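You operate a simulated robot arm through the tools that you are given. There is no shell and no other tool.

You run a simulated two-armed robot. Do the job below in one go: nothing can be reset, and whatever is moved stays where it is left.

JOB
Set the three blue rivets in the orange strip, hole 2 first, and draw the strip out.
Fine: blue squeezer, holes 2, 3, 4 in turn; leave the blue dial and valve; hole 5 stays empty.

Only the result counts: the job must be done as asked and must still hold three seconds after the hand-in. Knocking over, shifting, dropping, spilling or breaking anything else fails it.

ROBOT AND FRAMES
Two 7-joint arms with fingered hands on one trunk that stands fixed in place. Base frame: the origin is at the foot of the trunk, x ahead of it, y to its left, z up; the work surface is at about z = 860. Readings come in mm, degrees, newtons and seconds.
The left shoulder is at [42, 163, 1061], the right one opposite. Payload 4 kg a hand.
Tool frame (each hand has its own): the origin (TCP) lies between the finger pads and is the grasp point; the fingertips stand 36 mm ahead of it; z points along the fingers, y is the line along which they close. The gripper opens to 124 mm. The gripper's body begins 42 mm behind the TCP. The gripper is a hand of 4 fingers: y runs from the thumb to the fingers, the wrist lies at [-15, -99, -189] in the tool frame.
Orientation is that of the tool frame in the base frame, as a unit quaternion [w, x, y, z]. With the fingers straight down and the wrist toward the robot, the tool's x, y and z point along [0, 1, 0], [1, 0, 0] and [0, 0, -1] of the base frame.

CONTROLS
- The arms move only by the tool move_arm. It takes "left_motion", "right_motion" or both (then of equal length, played together; a hand with none holds still); each is a list of rows, each an object (a shift or turn left out is 0) with "angular": the turn, a rotation vector about the tool's x, y, z in degrees, a list of three; "translation": the shift along the tool's x, y, z in mm, a list of three. In form: [{"angular": [rx, ry, rz], "translation": [tx, ty, tz]}, ...]. A call has 1 to 20 rows; each row shifts and turns the commanded pose from where the row before left it, along the tool's axes as they then stand. Each row takes 0.2 s and may step no farther than 50 mm and 8.6 degrees from the row before; otherwise, the whole call is refused. Where a pose cannot be reached the arm comes as near as it can. A force on the tool above 40 N (or 10 N above the force at the start of the call, whichever is more), or a blocked arm, ends the call early, and 0.2 s more pass. In this call time passes only in rows, and 0.2 s behind the last. It gives the time, the measured TCP pose, the force on the tool (base axes), the opening and the grip force at its end, in the units of the frame above (readings bear some noise), with the torque about the TCP (base axes, N m) and any sound that the robot's microphone picked up.
- Cameras (640 x 400 px; columns grow to the right, rows downward): "scene" is now at [146.4, -3.6, 1315.4]; the picture's right is [-0.02, -1.00, 0.00], its down [-0.21, 0.00, -0.98] and it looks along [0.98, -0.02, -0.21] (base axes); focal length 250 px, centre (320, 200). "left" rides on the left gripper at [-75, -86, -123] in its tool frame; the picture's right is [-0.70, -0.34, 0.63], its down [0.65, -0.68, 0.35] and it looks along [0.31, 0.65, 0.69] (tool axes); focal length 275 px, centre (320, 200). "right" rides on the right gripper at [75, -86, -123] in its tool frame; the picture's right is [-0.70, 0.34, -0.63], its down [-0.65, -0.68, 0.35] and it looks along [-0.32, 0.65, 0.69] (tool axes); focal length 275 px, centre (320, 200). There is no depth. A picture from a camera that has moved, and an enlarged one, comes with that camera's place and axes in the base frame and with its lens. The place of the scene camera against the robot may be out by one fixed shift of up to 18 mm in any direction.
- camera(camera): a new picture of that camera. It takes no simulated time.
- lift_body(by): slides the trunk up (or, below 0, down) by that many mm; the arms and the scene camera ride with it, the base frame stays. It gives what a move gives, with no picture.
- set_fingers(index, middle, ring, thumb_bend, thumb_turn, hand): sets how far each is bent, from 0 (flat) to 1 (curled in); at 0.3 the hand is open as for a grip, at 0.7 the pads meet at the TCP. One left out holds its place. A second passes; each finger stops where it meets its share of the squeeze, and holds until it gets a number again. It is the only way to open and close the hand. It gives what a move gives, with no picture; readings hold the bend of each and the force on the fingers (four entries, about 0 where the hand has none), thumb and palm. thumb_turn goes from beside the hand (0) to across from the fingers (1), as for a grip.
- aim_head(pan, tilt): turns the head with the scene camera to pan (to the left, within 86 degrees either way) and tilt (down, from -29 to 69), counted from straight ahead of the robot. It gives what a move gives.
- zoom(camera, box): a new picture of the part [left, top, right, bottom] of that camera's present view, enlarged. It takes no simulated time.
- close_job(): hands the job in; it is judged then, once.

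Nothing tells you positions but the pictures and the camera data. Unless the task says otherwise, let go and move clear before handing in.

The tools are called after ">>>" as a command line: name --argument value ..., lists and objects as JSON in quotes. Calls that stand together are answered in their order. move_arm: Moves the arms, as the interface text tells. Its arguments: {"type":"object","properties":{"left_motion":{"type":"array","items":{"type":"object","properties":{"angular":{"type":"array","items":{"type":"number"}},"translation":{"type":"array","items":{"type":"number"}}}}},"right_motion":{"type":"array","items":{"type":"object","properties":{"angular":{"type":"array","items":{"type":"number"}},"translation":{"type":"array","items":{"type":"number"}}}}}},"required":[]} The other tools are called the same way: lift_body (by) slides the trunk up or down; set_fingers (index, middle, ring, thumb_bend, thumb_turn, hand) moves the fingers one by one; aim_head (pan, tilt) turns the head that bears the scene camera; camera (camera) takes a picture; zoom (camera, box) takes an enlarged picture of a part of a camera's view; close_job () hands the job in.

At the start:

```text
clock: 0.0
left_ee_pos: [736.5, 335.5, 1325.4]
left_tool_rot: [0.0, 0.707, 0.708, 0.001]
left_ft_force: [0.6, -0.7, -0.9]
left_moment: [-0.01, 0.05, -0.01]
left_finger_gap: 123.6
left_grip_force: 0.1
left_shape: jaw
left_bend: [0.3, 0.3, 0.3, 0.3, 0.98]
left_finger forces: [0.1, 0.1, 0.1, 0.0, 0.0, 0.1]
right_ee_pos: [724.7, -257.0, 1384.1]
right_tool_rot: [0.0, 0.707, 0.707, 0.0]
right_ft_force: [0.0, 0.6, 0.2]
right_moment: [-0.05, 0.01, 0.0]
right_finger_gap: 123.8
right_grip_force: 0.1
right_shape: jaw
right_bend: [0.3, 0.3, 0.3, 0.3, 0.98]
right_finger forces: [0.0, 0.0, 0.0, 0.1, 0.0, 0.1]
trunk travel left (down, up): [-225.0, 253.0]
head pan, tilt: [-1.4, 3.1]
```

scene: 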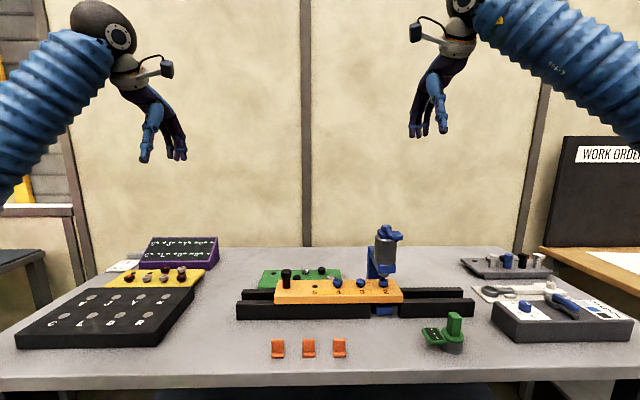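
right: 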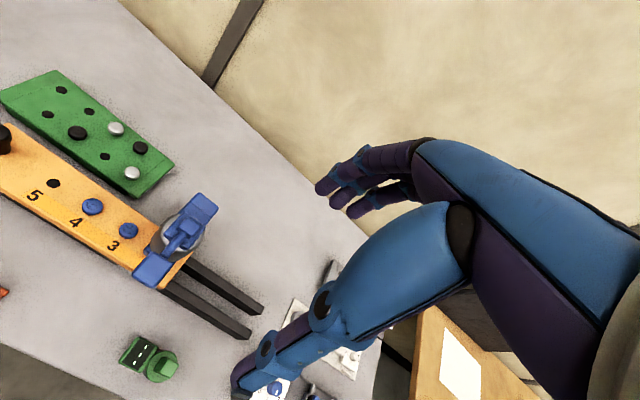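
left: 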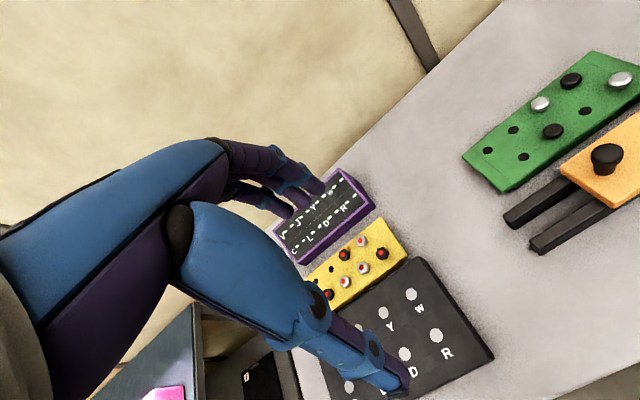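

I see an orange strip on two black rails with blue rivets at holes 4, 3 and 2, a blue squeezer standing at hole 2, and a panel with a dial and valve to the right. I'll look closer at each before moving.

>>> zoom --camera "scene" --box '[220, 210, 480, 370]'

>>> zoom --camera "scene" --box '[440, 230, 640, 355]'

>>> zoom --camera "scene" --box '[350, 215, 430, 325]'

>>> zoom --camera "right" --box '[0, 60, 320, 400]'

>>> zoom --camera "scene" --box '[0, 220, 240, 370]'

```text
2.46 times, centred on (350, 290) of scene
camera zoom: at [146.4, -3.6, 1315.4], right [-0.02, -1.0, 0.0], down [-0.21, 0.0, -0.98], along [0.98, -0.02, -0.21], focal length 616 px, centre (246, -22)
```

zoom: 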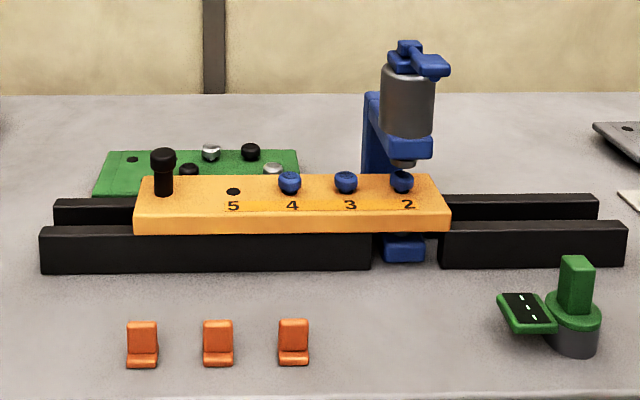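

```text
3.20 times, centred on (540, 292) of scene
camera zoom: at [146.4, -3.6, 1315.4], right [-0.02, -1.0, 0.0], down [-0.21, 0.0, -0.98], along [0.98, -0.02, -0.21], focal length 800 px, centre (-384, -96)
```

zoom: 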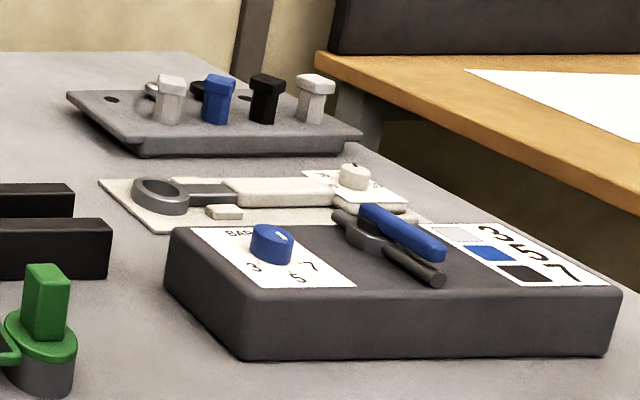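

```text
3.64 times, centred on (390, 270) of scene
camera zoom: at [146.4, -3.6, 1315.4], right [-0.02, -1.0, 0.0], down [-0.21, 0.0, -0.98], along [0.98, -0.02, -0.21], focal length 910 px, centre (66, -54)
```

zoom: 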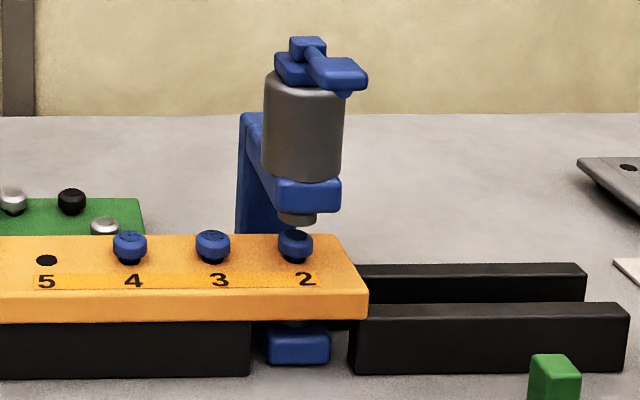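

```text
1.18 times, centred on (160, 230) of right
camera zoom: at [638.9, -181.2, 1507.2], right [0.34, -0.7, 0.63], down [-0.68, -0.65, -0.35], along [0.65, -0.32, -0.69], focal length 324 px, centre (508, 165)
```

zoom: 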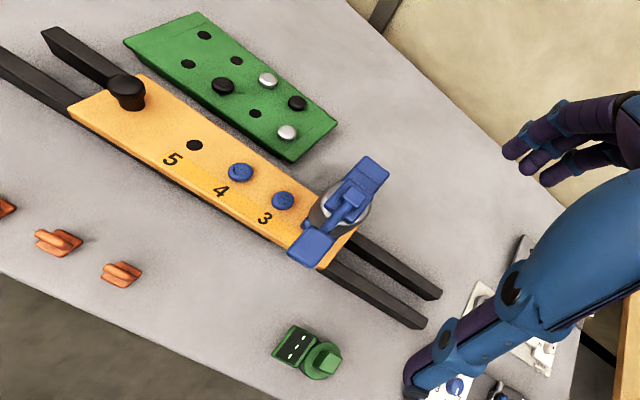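

```text
2.67 times, centred on (120, 295) of scene
camera zoom: at [146.4, -3.6, 1315.4], right [-0.02, -1.0, 0.0], down [-0.21, 0.0, -0.98], along [0.98, -0.02, -0.21], focal length 667 px, centre (853, -53)
```

zoom: 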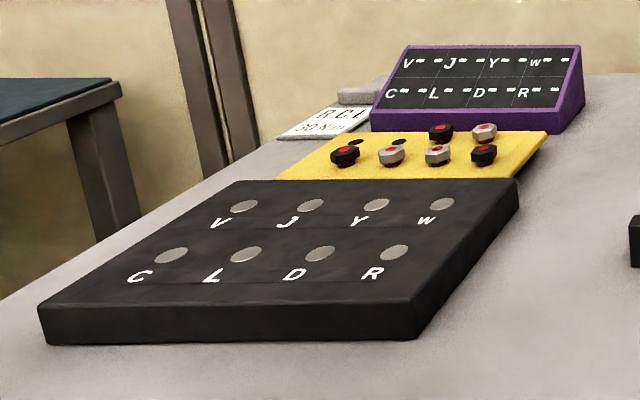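

I place the rivets near x 808, z 930 at y ≈ -68, -134 and -201, with the squeezer standing over hole 2 and its top near z 1097. I'll zoom closer on the squeezer head, the strip ends and the knob.

>>> zoom --camera "scene" --box '[365, 220, 413, 250]'

>>> zoom --camera "scene" --box '[355, 255, 415, 320]'

>>> zoom --camera "right" --box '[120, 170, 260, 300]'

>>> zoom --camera "scene" --box '[235, 260, 315, 320]'

>>> zoom --camera "scene" --box '[410, 300, 480, 360]'

```text
13.33 times, centred on (389, 235) of scene
camera zoom: at [146.4, -3.6, 1315.4], right [-0.02, -1.0, 0.0], down [-0.21, 0.0, -0.98], along [0.98, -0.02, -0.21], focal length 3335 px, centre (-600, -267)
```

zoom: 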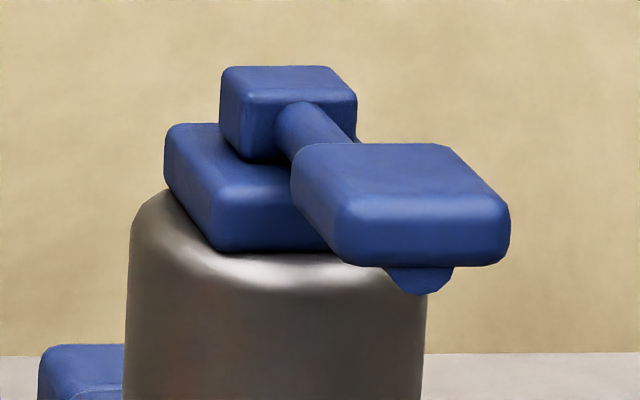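

```text
6.15 times, centred on (385, 288) of scene
camera zoom: at [146.4, -3.6, 1315.4], right [-0.02, -1.0, 0.0], down [-0.21, 0.0, -0.98], along [0.98, -0.02, -0.21], focal length 1539 px, centre (-80, -338)
```

zoom: 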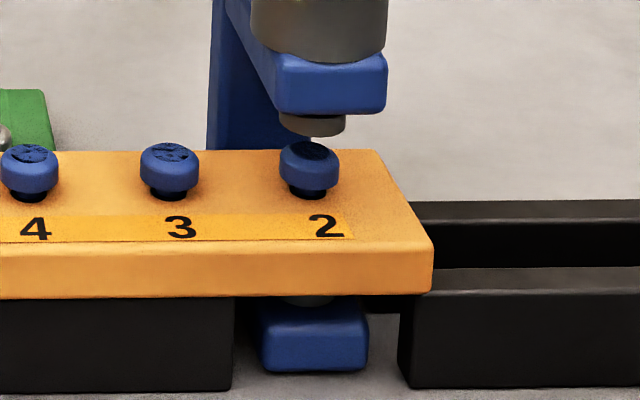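

```text
3.08 times, centred on (190, 235) of right
camera zoom: at [638.9, -181.2, 1507.2], right [0.34, -0.7, 0.63], down [-0.68, -0.65, -0.35], along [0.65, -0.32, -0.69], focal length 847 px, centre (720, 92)
```

zoom: 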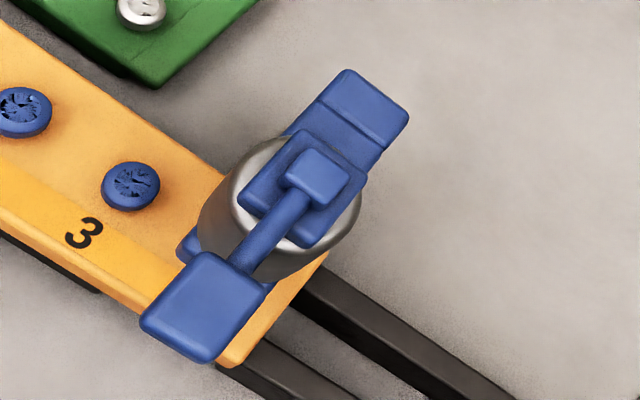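

```text
6.67 times, centred on (275, 290) of scene
camera zoom: at [146.4, -3.6, 1315.4], right [-0.02, -1.0, 0.0], down [-0.21, 0.0, -0.98], along [0.98, -0.02, -0.21], focal length 1668 px, centre (620, -400)
```

zoom: 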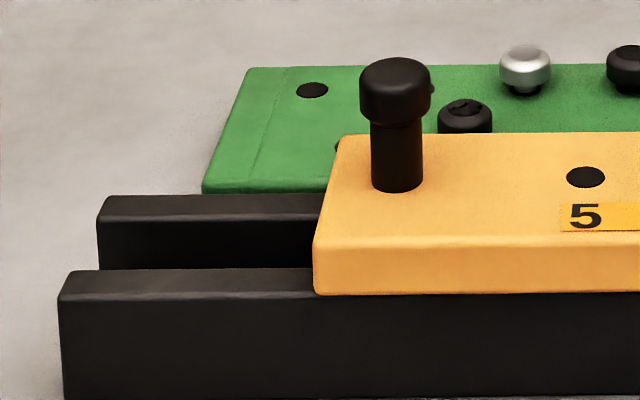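

```text
6.67 times, centred on (445, 330) of scene
camera zoom: at [146.4, -3.6, 1315.4], right [-0.02, -1.0, 0.0], down [-0.21, 0.0, -0.98], along [0.98, -0.02, -0.21], focal length 1668 px, centre (-513, -667)
```

zoom: 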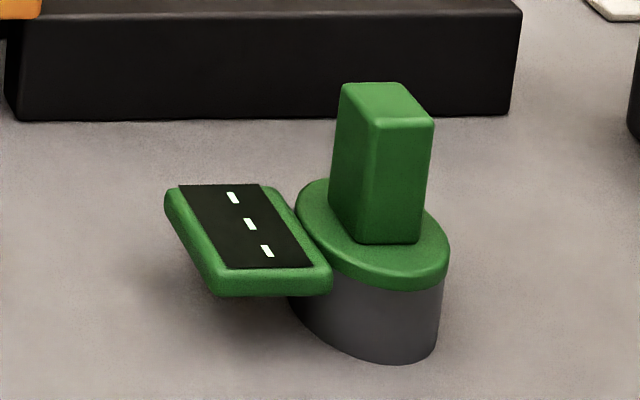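

The squeezer's press lever ends in a blue pad at about (732, -202, 1104), and the strip's black knob is at about (808, 79), cap top near z 972. I'll pinch the right hand for pressing, half close the left for the knob, and bring both above their targets.

>>> set_fingers --hand "right" --index 0.7 --middle 0.7 --ring 0.7 --thumb_bend 0.7 --thumb_turn 1

>>> set_fingers --hand "left" --index 0.45 --middle 0.45 --ring 0.45 --thumb_bend 0.45 --thumb_turn 1

>>> move_arm --left_motion '[{"translation": [-32, 9, 33]}, {"translation": [-32, 9, 33]}, {"translation": [-32, 9, 33]}, {"translation": [-32, 9, 33]}, {"translation": [-32, 9, 33]}, {"translation": [-32, 9, 33]}, {"translation": [-32, 9, 33]}, {"translation": [-32, 9, 33]}]' --right_motion '[{"translation": [6.9, 0.6, 25.5]}, {"translation": [6.9, 0.6, 25.5]}, {"translation": [6.9, 0.6, 25.5]}, {"translation": [6.9, 0.6, 25.5]}, {"translation": [6.9, 0.6, 25.5]}, {"translation": [6.9, 0.6, 25.5]}, {"translation": [6.9, 0.6, 25.5]}, {"translation": [6.9, 0.6, 25.5]}]'

>>> camera --camera "scene"

>>> camera --camera "right"

>>> camera --camera "left"

```text
clock: 1.0
left_ee_pos: [737.4, 336.3, 1326.6]
left_tool_rot: [0.001, 0.707, 0.708, 0.0]
left_ft_force: [-0.2, 0.2, 1.0]
left_moment: [0.05, 0.04, -0.01]
left_finger_gap: 123.5
left_grip_force: 0.0
left_shape: jaw
left_bend: [0.3, 0.3, 0.3, 0.3, 0.98]
left_finger forces: [0.1, 0.1, 0.0, 0.0, 0.0, 0.1]
right_ee_pos: [723.7, -255.0, 1385.2]
right_tool_rot: [0.0, 0.707, 0.707, 0.0]
right_ft_force: [-0.7, 0.2, -0.1]
right_moment: [0.02, -0.02, 0.0]
right_finger_gap: 2.2
right_grip_force: 0.0
right_shape: fingers
right_bend: [0.7, 0.7, 0.7, 0.7, 1.0]
right_finger forces: [0.2, 0.0, 0.1, 0.1, 0.0, 0.0]
trunk travel left (down, up): [-225.0, 253.0]
head pan, tilt: [-1.4, 3.1]
```

```text
clock: 2.0
left_ee_pos: [737.9, 337.7, 1327.5]
left_tool_rot: [0.0, 0.707, 0.708, 0.0]
left_ft_force: [0.6, -0.3, -0.2]
left_moment: [0.06, 0.01, -0.01]
left_finger_gap: 77.8
left_grip_force: 0.1
left_shape: fingers
left_bend: [0.45, 0.45, 0.45, 0.45, 0.99]
left_finger forces: [0.0, 0.0, 0.0, 0.0, 0.0, 0.0]
right_ee_pos: [724.5, -256.4, 1385.6]
right_tool_rot: [0.0, 0.707, 0.708, 0.0]
right_ft_force: [-0.4, 0.3, -0.7]
right_moment: [-0.05, -0.03, 0.01]
right_finger_gap: 2.0
right_grip_force: 0.0
right_shape: fingers
right_bend: [0.7, 0.7, 0.7, 0.7, 1.0]
right_finger forces: [0.1, 0.0, 0.0, 0.0, 0.1, 0.1]
trunk travel left (down, up): [-225.0, 253.0]
head pan, tilt: [-1.4, 3.1]
```

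```text
clock: 3.8
left_ee_pos: [810.8, 77.2, 1059.7]
left_tool_rot: [-0.001, 0.707, 0.708, -0.002]
left_ft_force: [-0.7, 0.3, -0.1]
left_moment: [0.02, 0.03, -0.02]
left_finger_gap: 77.8
left_grip_force: 0.1
left_shape: fingers
left_bend: [0.45, 0.45, 0.45, 0.45, 0.99]
left_finger forces: [0.0, 0.0, 0.0, 0.1, 0.0, 0.0]
right_ee_pos: [729.3, -202.8, 1179.2]
right_tool_rot: [-0.001, 0.706, 0.708, 0.0]
right_ft_force: [0.0, 1.2, 0.2]
right_moment: [-0.01, 0.04, 0.03]
right_finger_gap: 2.1
right_grip_force: 0.0
right_shape: fingers
right_bend: [0.7, 0.7, 0.7, 0.7, 1.0]
right_finger forces: [0.1, 0.0, 0.0, 0.0, 0.0, 0.0]
trunk travel left (down, up): [-225.0, 253.0]
head pan, tilt: [-1.4, 3.1]
```

```text
taken
camera scene: at [147.9, -4.5, 1315.0], right [-0.02, -1.0, 0.0], down [-0.21, 0.0, -0.98], along [0.98, -0.02, -0.21], focal length 250 px, centre (320, 200)
```

scene: 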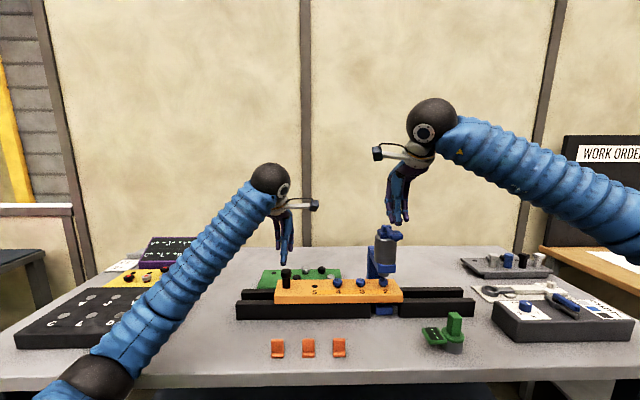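

```text
taken
camera right: at [643.9, -128.0, 1301.9], right [0.34, -0.7, 0.63], down [-0.68, -0.65, -0.34], along [0.65, -0.31, -0.69], focal length 275 px, centre (320, 200)
```

right: 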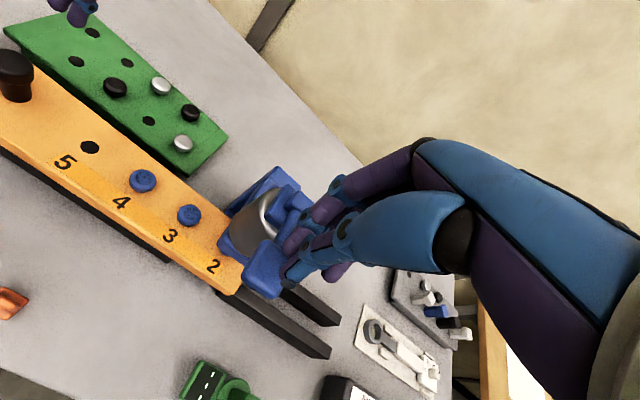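

```text
taken
camera left: at [724.9, 1.6, 1182.7], right [-0.34, -0.7, -0.63], down [-0.68, 0.64, -0.34], along [0.65, 0.32, -0.69], focal length 275 px, centre (320, 200)
```

left: 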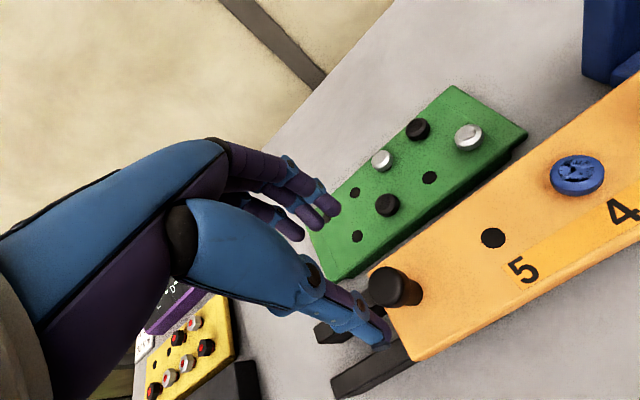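

Both hands are above their targets; the right fingertips look to be over the pad. I'll zoom to pin the knob and the fingertip placement.

>>> zoom --camera "left" --box '[280, 230, 440, 360]'

>>> zoom --camera "right" --box '[210, 150, 370, 310]'

>>> zoom --camera "scene" --box '[360, 150, 440, 260]'

>>> zoom --camera "scene" --box '[250, 190, 330, 310]'

```text
3.08 times, centred on (360, 295) of left
camera zoom: at [724.9, 1.6, 1182.7], right [-0.34, -0.7, -0.63], down [-0.68, 0.64, -0.34], along [0.65, 0.32, -0.69], focal length 847 px, centre (197, -92)
```

zoom: 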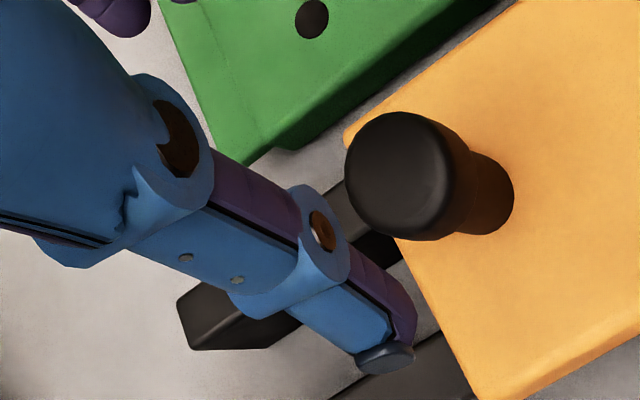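

```text
2.50 times, centred on (290, 230) of right
camera zoom: at [643.9, -128.0, 1301.9], right [0.34, -0.7, 0.63], down [-0.68, -0.65, -0.34], along [0.65, -0.31, -0.69], focal length 688 px, centre (395, 125)
```

zoom: 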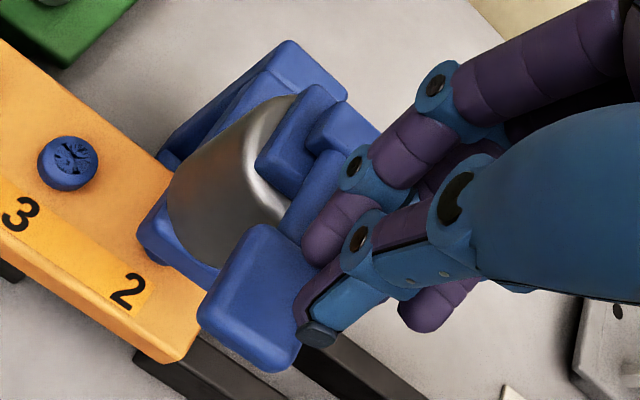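

```text
3.64 times, centred on (400, 205) of scene
camera zoom: at [147.9, -4.5, 1315.0], right [-0.02, -1.0, 0.0], down [-0.21, 0.0, -0.98], along [0.98, -0.02, -0.21], focal length 910 px, centre (29, 182)
```

zoom: 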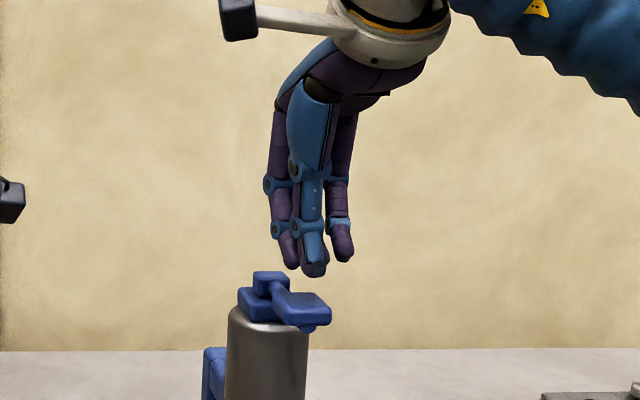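

```text
3.33 times, centred on (290, 250) of scene
camera zoom: at [147.9, -4.5, 1315.0], right [-0.02, -1.0, 0.0], down [-0.21, 0.0, -0.98], along [0.98, -0.02, -0.21], focal length 834 px, centre (420, 33)
```

zoom: 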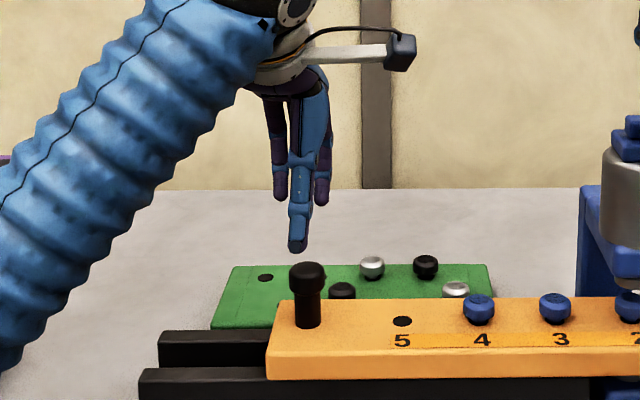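

The right fingertips are over the lever pad (about z 1104) and rivet 2 lines up with the ram, so I'll lower the right hand to touch and start pressing hole 2.

>>> move_arm --right_motion '[{"translation": [0, 2, 12]}, {"translation": [0, 0, 10]}, {"translation": [0, 0, 5]}, {"translation": [0, 0, 4]}, {"translation": [0, 0, 3]}]'

>>> zoom --camera "right" --box '[210, 150, 370, 310]'

>>> zoom --camera "scene" --box '[360, 190, 440, 300]'

```text
clock: 5.0
left_ee_pos: [810.0, 77.9, 1060.2]
left_tool_rot: [-0.001, 0.706, 0.708, 0.0]
left_ft_force: [-0.6, 1.1, 0.1]
left_moment: [-0.02, -0.05, 0.0]
left_finger_gap: 77.8
left_grip_force: 0.1
left_shape: fingers
left_bend: [0.45, 0.45, 0.45, 0.45, 0.99]
left_finger forces: [0.0, 0.1, 0.0, 0.1, 0.0, 0.0]
right_ee_pos: [731.9, -200.6, 1147.5]
right_tool_rot: [0.0, 0.707, 0.707, 0.0]
right_ft_force: [-0.6, -2.2, 4.2]
right_moment: [-0.06, 0.0, 0.0]
right_finger_gap: 0.6
right_grip_force: 2.3
right_shape: fingers
right_bend: [0.71, 0.7, 0.7, 0.7, 1.0]
right_finger forces: [4.9, 0.7, 0.0, 0.0, 0.0, 0.0]
trunk travel left (down, up): [-225.0, 253.0]
head pan, tilt: [-1.4, 3.1]
```

```text
2.50 times, centred on (290, 230) of right
camera zoom: at [645.2, -125.7, 1270.1], right [0.34, -0.7, 0.63], down [-0.68, -0.65, -0.35], along [0.65, -0.31, -0.69], focal length 688 px, centre (395, 125)
```

zoom: 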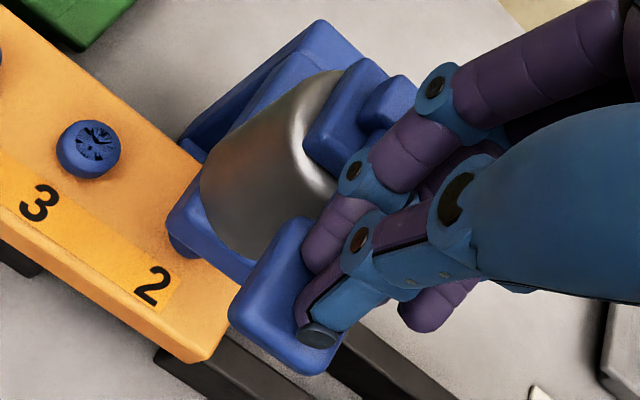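

```text
3.64 times, centred on (400, 245) of scene
camera zoom: at [146.2, -3.8, 1315.5], right [-0.02, -1.0, 0.0], down [-0.21, 0.0, -0.98], along [0.98, -0.02, -0.21], focal length 910 px, centre (29, 36)
```

zoom: 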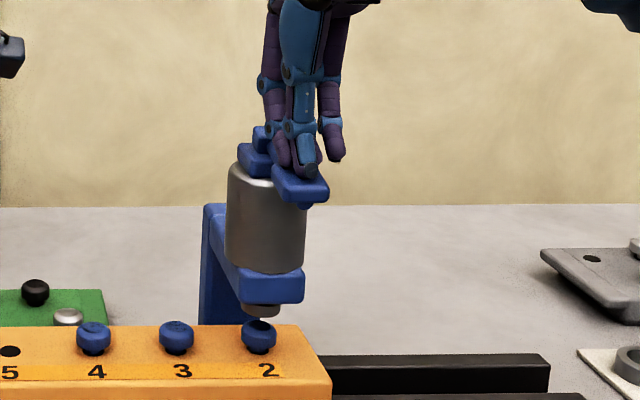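

The index finger has touched the pad at TCP z ≈ 1147.5 with 4 N. I'll press on down in small steps while watching force and sound.

>>> move_arm --right_motion '[{"translation": [0, 0, 2]}, {"translation": [0, 0, 2]}, {"translation": [0, 0, 2]}, {"translation": [0, 0, 2]}]'

>>> zoom --camera "scene" --box '[360, 190, 440, 300]'

```text
clock: 6.0
left_ee_pos: [810.1, 78.7, 1061.1]
left_tool_rot: [0.0, 0.707, 0.708, 0.0]
left_ft_force: [-1.0, 0.3, -0.3]
left_moment: [0.01, 0.0, -0.02]
left_finger_gap: 77.9
left_grip_force: 0.1
left_shape: fingers
left_bend: [0.45, 0.45, 0.45, 0.45, 0.99]
left_finger forces: [0.0, 0.0, 0.0, 0.0, 0.0, 0.0]
right_ee_pos: [731.0, -200.0, 1139.3]
right_tool_rot: [-0.001, 0.707, 0.707, -0.001]
right_ft_force: [0.1, 2.4, 7.6]
right_moment: [0.01, -0.08, 0.0]
right_finger_gap: 0.5
right_grip_force: 3.8
right_shape: fingers
right_bend: [0.7, 0.7, 0.7, 0.7, 1.0]
right_finger forces: [4.8, 2.5, 0.0, 0.1, 0.0, 0.0]
trunk travel left (down, up): [-225.0, 253.0]
head pan, tilt: [-1.4, 3.1]
```

```text
3.64 times, centred on (400, 245) of scene
camera zoom: at [145.9, -3.4, 1315.5], right [-0.02, -1.0, 0.0], down [-0.21, 0.0, -0.98], along [0.98, -0.02, -0.21], focal length 910 px, centre (29, 36)
```

zoom: 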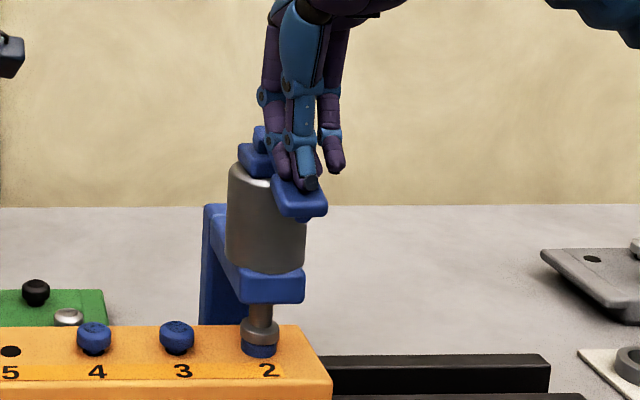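

The ram has extended onto rivet 2 with the lever down. I'll hold it there briefly to let the rivet form and listen for a sound.

>>> move_arm --right_motion '[{"translation": [0, 0, 1]}, {"translation": [0, 0, 0]}, {"translation": [0, 0, 0]}]'

>>> zoom --camera "scene" --box '[355, 220, 415, 310]'

```text
clock: 6.8
left_ee_pos: [810.2, 77.9, 1061.3]
left_tool_rot: [0.0, 0.707, 0.707, 0.0]
left_ft_force: [-0.4, -0.2, 0.0]
left_moment: [0.04, 0.02, -0.02]
left_finger_gap: 77.8
left_grip_force: 0.1
left_shape: fingers
left_bend: [0.45, 0.45, 0.45, 0.45, 0.99]
left_finger forces: [0.0, 0.0, 0.1, 0.1, 0.0, 0.0]
right_ee_pos: [730.9, -201.4, 1139.0]
right_tool_rot: [0.0, 0.708, 0.706, 0.0]
right_ft_force: [0.1, 1.0, 7.7]
right_moment: [0.05, -0.04, -0.02]
right_finger_gap: 0.6
right_grip_force: 3.9
right_shape: fingers
right_bend: [0.7, 0.7, 0.7, 0.7, 1.0]
right_finger forces: [4.9, 2.7, 0.0, 0.0, 0.1, 0.0]
trunk travel left (down, up): [-225.0, 253.0]
head pan, tilt: [-1.4, 3.1]
```

```text
4.44 times, centred on (385, 265) of scene
camera zoom: at [145.9, -3.5, 1315.5], right [-0.02, -1.0, 0.0], down [-0.21, 0.0, -0.98], along [0.98, -0.02, -0.21], focal length 1112 px, centre (31, -89)
```

zoom: 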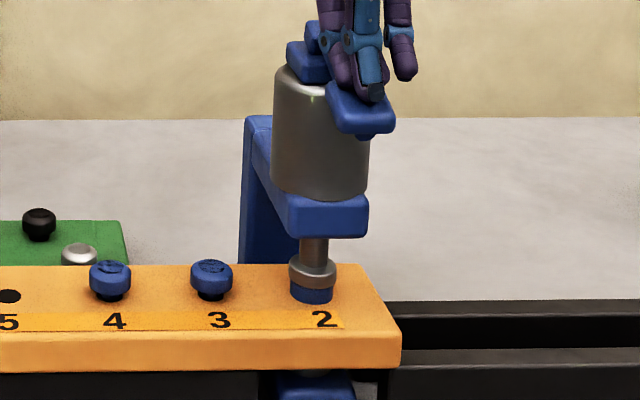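

The rivet 2 head looks seated flush on the strip. I'll release the lever and inspect the rivet.

>>> move_arm --right_motion '[{"translation": [0, 0, -6]}, {"translation": [0, 0, -9]}, {"translation": [0, 0, -10]}, {"translation": [0, 0, 0]}, {"translation": [0, 0, 0]}]'

>>> zoom --camera "scene" --box '[355, 220, 415, 310]'

>>> zoom --camera "scene" --box '[355, 260, 415, 320]'

>>> zoom --camera "scene" --box '[500, 270, 640, 345]'

```text
clock: 8.0
left_ee_pos: [810.0, 78.0, 1060.0]
left_tool_rot: [0.0, 0.707, 0.707, 0.0]
left_ft_force: [-0.4, 0.3, -0.4]
left_moment: [-0.01, -0.01, 0.03]
left_finger_gap: 77.7
left_grip_force: 0.0
left_shape: fingers
left_bend: [0.45, 0.45, 0.45, 0.45, 0.99]
left_finger forces: [0.0, 0.0, 0.0, 0.1, 0.1, 0.0]
right_ee_pos: [731.7, -201.0, 1162.5]
right_tool_rot: [0.0, 0.708, 0.707, 0.001]
right_ft_force: [-0.4, 0.1, 0.3]
right_moment: [-0.01, 0.02, 0.0]
right_finger_gap: 2.0
right_grip_force: 0.1
right_shape: fingers
right_bend: [0.7, 0.7, 0.7, 0.7, 1.0]
right_finger forces: [0.0, 0.0, 0.0, 0.0, 0.0, 0.0]
trunk travel left (down, up): [-225.0, 253.0]
head pan, tilt: [-1.4, 3.1]
```

```text
4.44 times, centred on (385, 265) of scene
camera zoom: at [146.4, -3.7, 1315.4], right [-0.02, -1.0, 0.0], down [-0.21, 0.0, -0.98], along [0.98, -0.02, -0.21], focal length 1112 px, centre (31, -89)
```

zoom: 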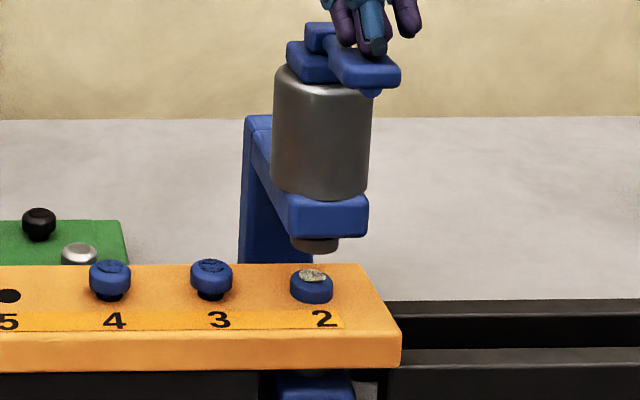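

```text
6.67 times, centred on (385, 290) of scene
camera zoom: at [146.4, -3.7, 1315.4], right [-0.02, -1.0, 0.0], down [-0.21, 0.0, -0.98], along [0.98, -0.02, -0.21], focal length 1668 px, centre (-113, -400)
```

zoom: 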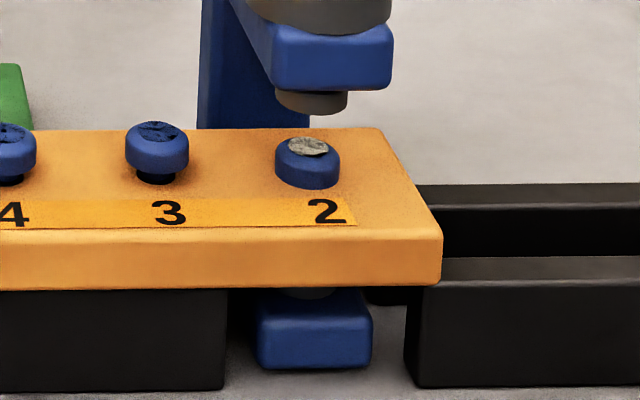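

```text
4.57 times, centred on (570, 308) of scene
camera zoom: at [146.4, -3.7, 1315.4], right [-0.02, -1.0, 0.0], down [-0.21, 0.0, -0.98], along [0.98, -0.02, -0.21], focal length 1144 px, centre (-823, -291)
```

zoom: 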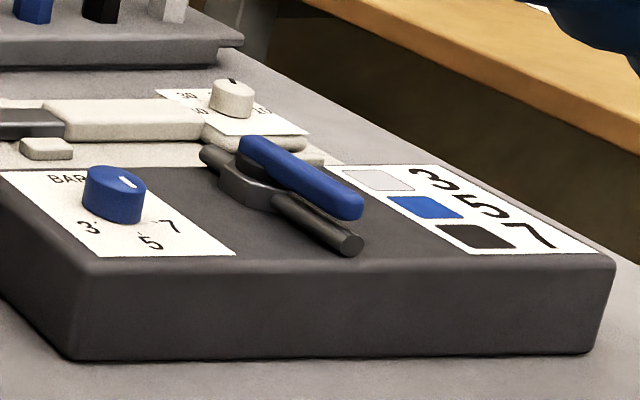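

Rivet 2 is set: head flush, with the silver mark on top, and the ram is back up. Next the left hand goes down over the knob at about (806, 81).

>>> move_arm --left_motion '[{"translation": [1.5, -2, 30]}, {"translation": [1.5, -2, 30]}, {"translation": [0, 0, 20]}, {"translation": [0, 0, 10]}]'

>>> zoom --camera "left" --box '[220, 150, 480, 400]'

>>> zoom --camera "scene" --box '[250, 210, 330, 310]'

```text
clock: 9.0
left_ee_pos: [806.7, 82.0, 975.5]
left_tool_rot: [0.002, 0.707, 0.707, 0.001]
left_ft_force: [3.4, -0.8, 13.8]
left_moment: [-0.02, 0.54, 0.05]
left_finger_gap: 78.0
left_grip_force: 6.7
left_shape: fingers
left_bend: [0.45, 0.45, 0.45, 0.46, 0.99]
left_finger forces: [0.0, 0.1, 0.1, 0.0, 14.0, 0.0]
right_ee_pos: [729.7, -201.1, 1165.1]
right_tool_rot: [0.001, 0.708, 0.706, 0.0]
right_ft_force: [0.0, -0.7, -0.2]
right_moment: [-0.01, -0.01, -0.01]
right_finger_gap: 1.7
right_grip_force: 0.0
right_shape: fingers
right_bend: [0.7, 0.7, 0.7, 0.7, 1.0]
right_finger forces: [0.1, 0.1, 0.1, 0.0, 0.1, 0.1]
trunk travel left (down, up): [-225.0, 253.0]
head pan, tilt: [-1.4, 3.1]
```

```text
1.60 times, centred on (350, 275) of left
camera zoom: at [717.8, 6.9, 1098.4], right [-0.33, -0.7, -0.63], down [-0.68, 0.64, -0.35], along [0.65, 0.32, -0.69], focal length 440 px, centre (272, 80)
```

zoom: 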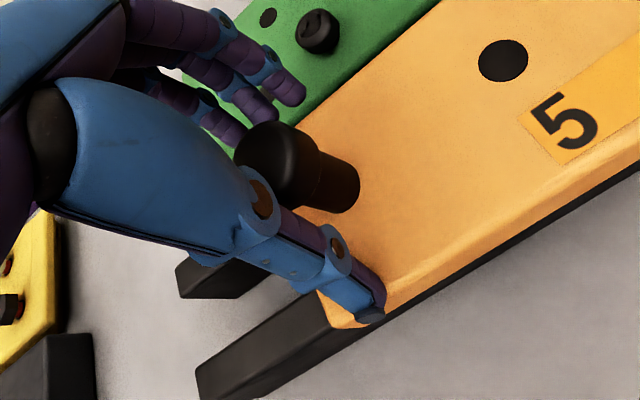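

```text
4.00 times, centred on (290, 260) of scene
camera zoom: at [144.9, -4.0, 1316.1], right [-0.02, -1.0, 0.0], down [-0.2, 0.0, -0.98], along [0.98, -0.02, -0.2], focal length 1001 px, centre (440, -40)
```

zoom: 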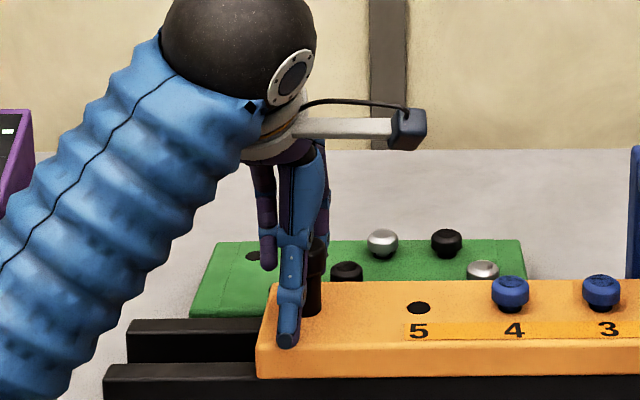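

The thumb tip touched the strip because the straighter fingers reach farther down. I'll lift, curl the fingers more to leave about a 47 mm gap, then lower again.

>>> move_arm --left_motion '[{"translation": [0, 0, -20]}]'

>>> set_fingers --hand "left" --index 0.55 --middle 0.55 --ring 0.55 --thumb_bend 0.55

>>> zoom --camera "left" --box '[220, 150, 480, 400]'

>>> zoom --camera "scene" --box '[250, 210, 330, 310]'

>>> zoom --camera "right" --box '[0, 0, 200, 125]'

```text
clock: 9.4
left_ee_pos: [805.9, 81.8, 993.5]
left_tool_rot: [-0.001, 0.707, 0.708, 0.0]
left_ft_force: [-0.4, 0.4, 0.5]
left_moment: [0.05, -0.01, 0.02]
left_finger_gap: 77.9
left_grip_force: 0.1
left_shape: fingers
left_bend: [0.45, 0.45, 0.45, 0.45, 0.99]
left_finger forces: [0.0, 0.0, 0.0, 0.1, 0.0, 0.0]
right_ee_pos: [731.0, -202.2, 1163.4]
right_tool_rot: [0.0, 0.706, 0.708, 0.0]
right_ft_force: [-1.0, -0.9, -1.4]
right_moment: [0.04, 0.0, 0.03]
right_finger_gap: 1.7
right_grip_force: 0.0
right_shape: fingers
right_bend: [0.7, 0.7, 0.7, 0.7, 1.0]
right_finger forces: [0.1, 0.0, 0.0, 0.0, 0.0, 0.0]
trunk travel left (down, up): [-225.0, 253.0]
head pan, tilt: [-1.4, 3.1]
```

```text
clock: 10.4
left_ee_pos: [806.0, 81.9, 992.9]
left_tool_rot: [0.001, 0.707, 0.707, 0.0]
left_ft_force: [-6.4, -0.7, -0.5]
left_moment: [-0.03, 0.03, -0.03]
left_finger_gap: 53.2
left_grip_force: 3.5
left_shape: fingers
left_bend: [0.55, 0.55, 0.55, 0.53, 1.0]
left_finger forces: [0.0, 0.0, 0.0, 0.0, 6.6, 0.1]
right_ee_pos: [730.2, -201.6, 1164.3]
right_tool_rot: [0.001, 0.707, 0.707, 0.0]
right_ft_force: [-0.9, 0.2, 0.6]
right_moment: [0.01, 0.02, 0.01]
right_finger_gap: 1.8
right_grip_force: 0.0
right_shape: fingers
right_bend: [0.7, 0.7, 0.7, 0.7, 1.0]
right_finger forces: [0.0, 0.1, 0.1, 0.1, 0.0, 0.1]
trunk travel left (down, up): [-225.0, 253.0]
head pan, tilt: [-1.4, 3.1]
```

```text
1.60 times, centred on (350, 275) of left
camera zoom: at [718.4, 6.6, 1116.5], right [-0.34, -0.7, -0.63], down [-0.68, 0.64, -0.35], along [0.65, 0.32, -0.69], focal length 440 px, centre (272, 80)
```

zoom: 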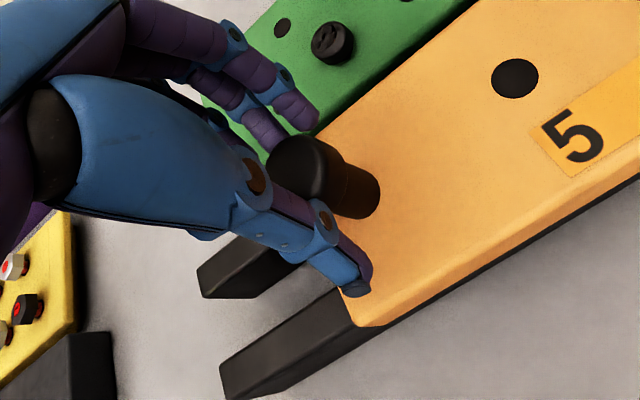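

```text
4.00 times, centred on (290, 260) of scene
camera zoom: at [145.9, -3.7, 1315.5], right [-0.02, -1.0, 0.0], down [-0.21, 0.0, -0.98], along [0.98, -0.02, -0.21], focal length 1001 px, centre (440, -40)
```

zoom: 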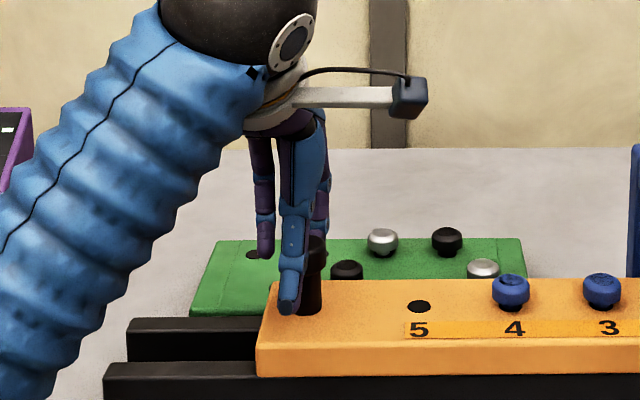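

```text
3.20 times, centred on (100, 62) of right
camera zoom: at [644.6, -126.1, 1286.0], right [0.34, -0.7, 0.63], down [-0.68, -0.65, -0.35], along [0.65, -0.31, -0.69], focal length 881 px, centre (1024, 640)
```

zoom: 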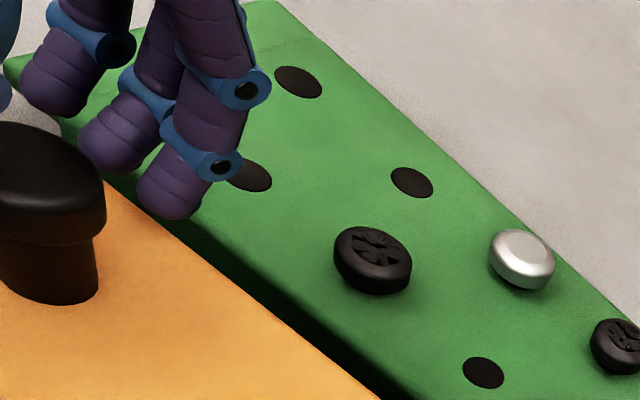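

The thumb meets the knob first, so the knob sits a few mm nearer than the hand's centre. I'll back the hand 5 mm toward the robot and lower it a little before closing.

>>> move_arm --left_motion '[{"translation": [0, -5, 0]}, {"translation": [0, 0, 6]}, {"translation": [0, 0, 6]}]'

>>> set_fingers --hand "left" --index 0.7 --middle 0.7 --ring 0.7 --thumb_bend 0.65

>>> zoom --camera "left" --box '[220, 150, 480, 400]'

>>> zoom --camera "scene" --box '[250, 210, 330, 310]'

>>> zoom --camera "right" --box '[0, 0, 200, 125]'

```text
clock: 11.2
left_ee_pos: [800.9, 83.5, 982.0]
left_tool_rot: [0.0, 0.707, 0.708, 0.0]
left_ft_force: [-2.1, 0.7, 1.0]
left_moment: [0.01, 0.05, -0.02]
left_finger_gap: 49.1
left_grip_force: 2.0
left_shape: fingers
left_bend: [0.55, 0.55, 0.55, 0.55, 1.0]
left_finger forces: [0.1, 0.0, 0.1, 0.0, 2.7, 0.0]
right_ee_pos: [729.9, -200.3, 1164.7]
right_tool_rot: [-0.001, 0.707, 0.707, 0.0]
right_ft_force: [-0.3, 0.3, -0.2]
right_moment: [-0.03, 0.0, -0.01]
right_finger_gap: 1.5
right_grip_force: 0.0
right_shape: fingers
right_bend: [0.7, 0.7, 0.7, 0.7, 1.0]
right_finger forces: [0.1, 0.0, 0.1, 0.0, 0.0, 0.1]
trunk travel left (down, up): [-225.0, 253.0]
head pan, tilt: [-1.4, 3.1]
```

```text
clock: 12.2
left_ee_pos: [799.7, 83.1, 981.2]
left_tool_rot: [0.0, 0.707, 0.707, 0.001]
left_ft_force: [-21.3, 1.7, -2.4]
left_moment: [0.01, -0.28, -0.07]
left_finger_gap: 35.2
left_grip_force: 15.4
left_shape: fingers
left_bend: [0.65, 0.7, 0.7, 0.58, 1.0]
left_finger forces: [5.6, 0.0, 0.0, 0.1, 25.3, 0.0]
right_ee_pos: [729.5, -200.5, 1163.7]
right_tool_rot: [0.0, 0.708, 0.707, 0.0]
right_ft_force: [-0.4, 0.1, 1.1]
right_moment: [0.02, 0.01, -0.02]
right_finger_gap: 1.3
right_grip_force: 0.0
right_shape: fingers
right_bend: [0.7, 0.7, 0.7, 0.7, 1.0]
right_finger forces: [0.1, 0.1, 0.0, 0.0, 0.0, 0.1]
trunk travel left (down, up): [-225.0, 253.0]
head pan, tilt: [-1.4, 3.1]
```

```text
1.60 times, centred on (350, 275) of left
camera zoom: at [712.2, 7.8, 1104.9], right [-0.34, -0.7, -0.63], down [-0.68, 0.64, -0.35], along [0.65, 0.32, -0.69], focal length 440 px, centre (272, 80)
```

zoom: 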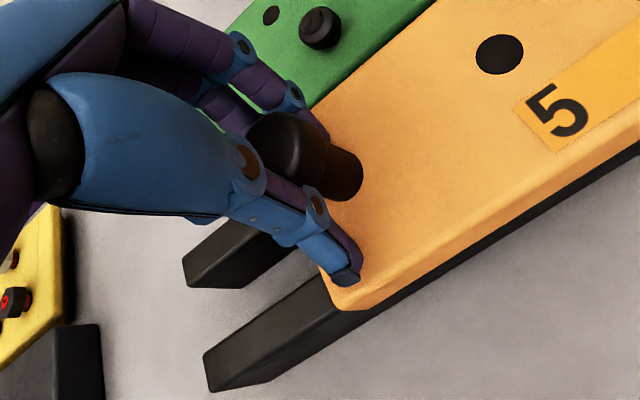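

```text
4.00 times, centred on (290, 260) of scene
camera zoom: at [144.8, -3.6, 1315.6], right [-0.02, -1.0, 0.0], down [-0.21, 0.0, -0.98], along [0.98, -0.02, -0.21], focal length 1001 px, centre (440, -40)
```

zoom: 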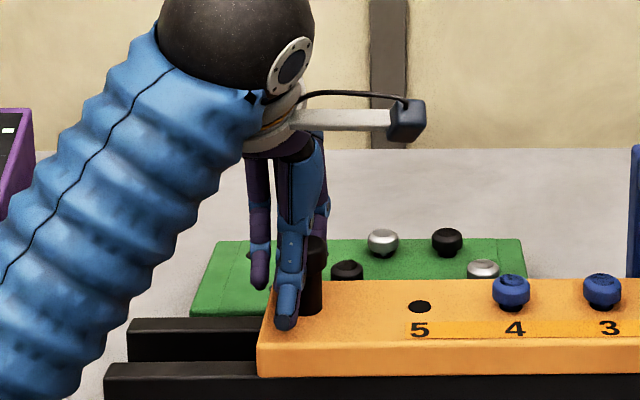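

```text
3.20 times, centred on (100, 62) of right
camera zoom: at [643.6, -126.0, 1286.5], right [0.34, -0.7, 0.63], down [-0.68, -0.65, -0.35], along [0.65, -0.31, -0.69], focal length 881 px, centre (1024, 640)
```

zoom: 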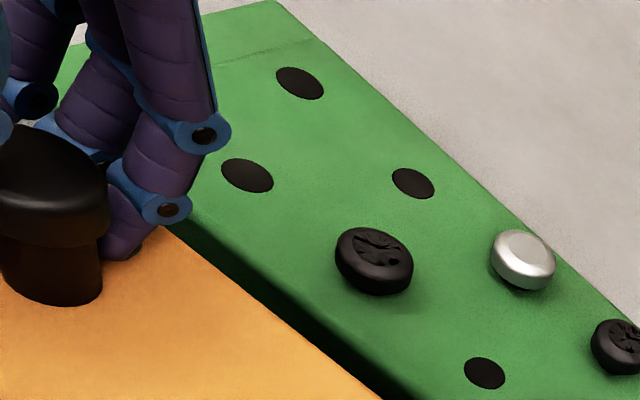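

Only thumb and index hold the knob, with the hand about 7 mm too far left. I'll open slightly, shift toward -y and regrip.

>>> set_fingers --hand "left" --index 0.55 --middle 0.55 --ring 0.55 --thumb_bend 0.5

>>> move_arm --left_motion '[{"translation": [-4, -2, 0]}, {"translation": [-5, -2, 0]}]'

>>> set_fingers --hand "left" --index 0.7 --middle 0.7 --ring 0.7 --thumb_bend 0.58

>>> zoom --camera "left" --box '[220, 150, 480, 400]'

>>> zoom --camera "scene" --box '[250, 210, 330, 310]'

>>> zoom --camera "right" --box '[0, 0, 200, 125]'

```text
clock: 13.2
left_ee_pos: [800.5, 82.9, 979.6]
left_tool_rot: [0.0, 0.706, 0.708, 0.0]
left_ft_force: [0.3, 0.6, -0.7]
left_moment: [0.04, 0.0, 0.02]
left_finger_gap: 54.0
left_grip_force: 0.1
left_shape: fingers
left_bend: [0.55, 0.55, 0.55, 0.5, 1.0]
left_finger forces: [0.1, 0.0, 0.1, 0.0, 0.0, 0.1]
right_ee_pos: [731.3, -202.4, 1162.9]
right_tool_rot: [0.0, 0.707, 0.707, 0.0]
right_ft_force: [0.0, -0.5, 0.0]
right_moment: [-0.02, 0.02, 0.0]
right_finger_gap: 1.5
right_grip_force: 0.0
right_shape: fingers
right_bend: [0.7, 0.7, 0.7, 0.7, 1.0]
right_finger forces: [0.1, 0.1, 0.1, 0.0, 0.0, 0.1]
trunk travel left (down, up): [-225.0, 253.0]
head pan, tilt: [-1.4, 3.1]
```

```text
clock: 13.8
left_ee_pos: [796.1, 72.9, 980.4]
left_tool_rot: [0.0, 0.707, 0.707, 0.0]
left_ft_force: [-0.3, -0.9, -0.4]
left_moment: [-0.02, -0.01, 0.0]
left_finger_gap: 54.0
left_grip_force: 0.1
left_shape: fingers
left_bend: [0.55, 0.55, 0.55, 0.5, 1.0]
left_finger forces: [0.0, 0.0, 0.0, 0.1, 0.0, 0.1]
right_ee_pos: [729.8, -201.0, 1162.8]
right_tool_rot: [0.0, 0.706, 0.708, 0.0]
right_ft_force: [-0.1, -0.8, -0.4]
right_moment: [0.01, 0.01, 0.01]
right_finger_gap: 1.5
right_grip_force: 0.0
right_shape: fingers
right_bend: [0.7, 0.7, 0.7, 0.7, 1.0]
right_finger forces: [0.0, 0.0, 0.1, 0.0, 0.0, 0.0]
trunk travel left (down, up): [-225.0, 253.0]
head pan, tilt: [-1.4, 3.1]
```

```text
clock: 14.8
left_ee_pos: [796.7, 73.8, 980.8]
left_tool_rot: [0.0, 0.707, 0.708, 0.001]
left_ft_force: [11.7, -1.0, 3.5]
left_moment: [0.02, -0.47, -0.02]
left_finger_gap: 30.3
left_grip_force: 7.5
left_shape: fingers
left_bend: [0.66, 0.65, 0.7, 0.57, 1.0]
left_finger forces: [5.1, 7.9, 0.0, 0.0, 1.7, 0.0]
right_ee_pos: [731.9, -200.6, 1161.8]
right_tool_rot: [-0.001, 0.707, 0.707, -0.001]
right_ft_force: [0.0, 0.6, 0.7]
right_moment: [0.02, -0.03, 0.02]
right_finger_gap: 1.5
right_grip_force: 0.1
right_shape: fingers
right_bend: [0.7, 0.7, 0.7, 0.7, 1.0]
right_finger forces: [0.0, 0.1, 0.0, 0.0, 0.1, 0.0]
trunk travel left (down, up): [-225.0, 253.0]
head pan, tilt: [-1.4, 3.1]
```

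```text
1.60 times, centred on (350, 275) of left
camera zoom: at [709.6, -1.6, 1104.2], right [-0.34, -0.7, -0.63], down [-0.68, 0.64, -0.35], along [0.65, 0.32, -0.69], focal length 440 px, centre (272, 80)
```

zoom: 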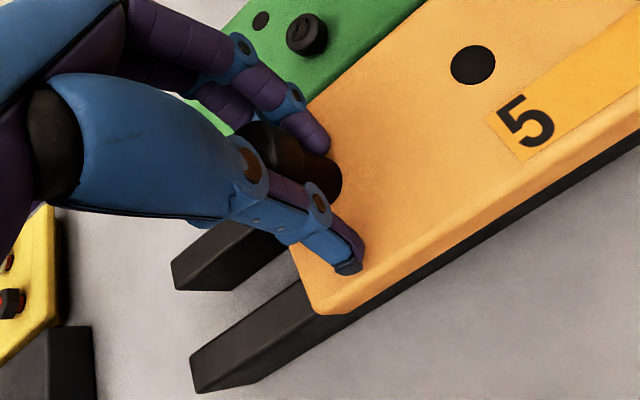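

```text
4.00 times, centred on (290, 260) of scene
camera zoom: at [147.1, -3.8, 1315.4], right [-0.02, -1.0, 0.0], down [-0.21, 0.0, -0.98], along [0.98, -0.02, -0.21], focal length 1001 px, centre (440, -40)
```

zoom: 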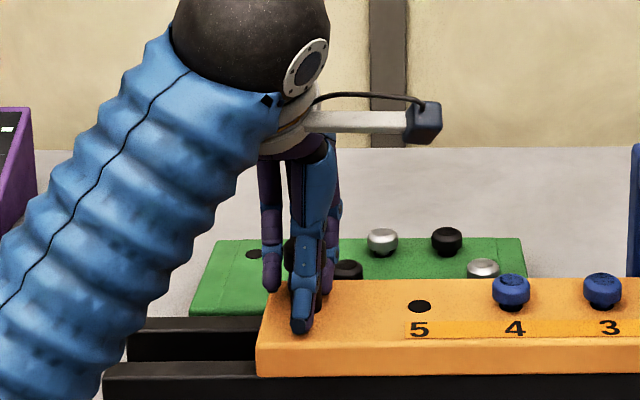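

```text
3.20 times, centred on (100, 62) of right
camera zoom: at [645.8, -126.2, 1285.4], right [0.34, -0.7, 0.63], down [-0.68, -0.65, -0.35], along [0.65, -0.31, -0.69], focal length 881 px, centre (1024, 640)
```

zoom: 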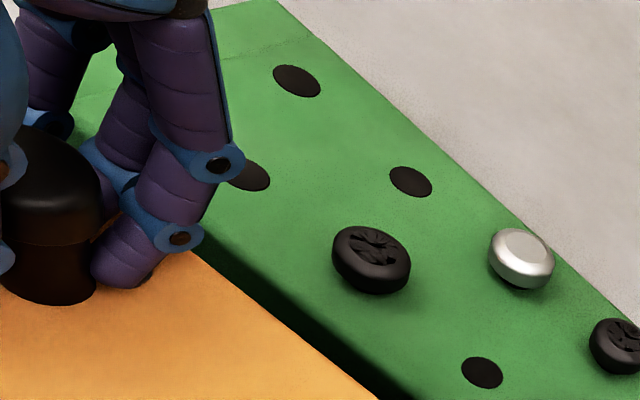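

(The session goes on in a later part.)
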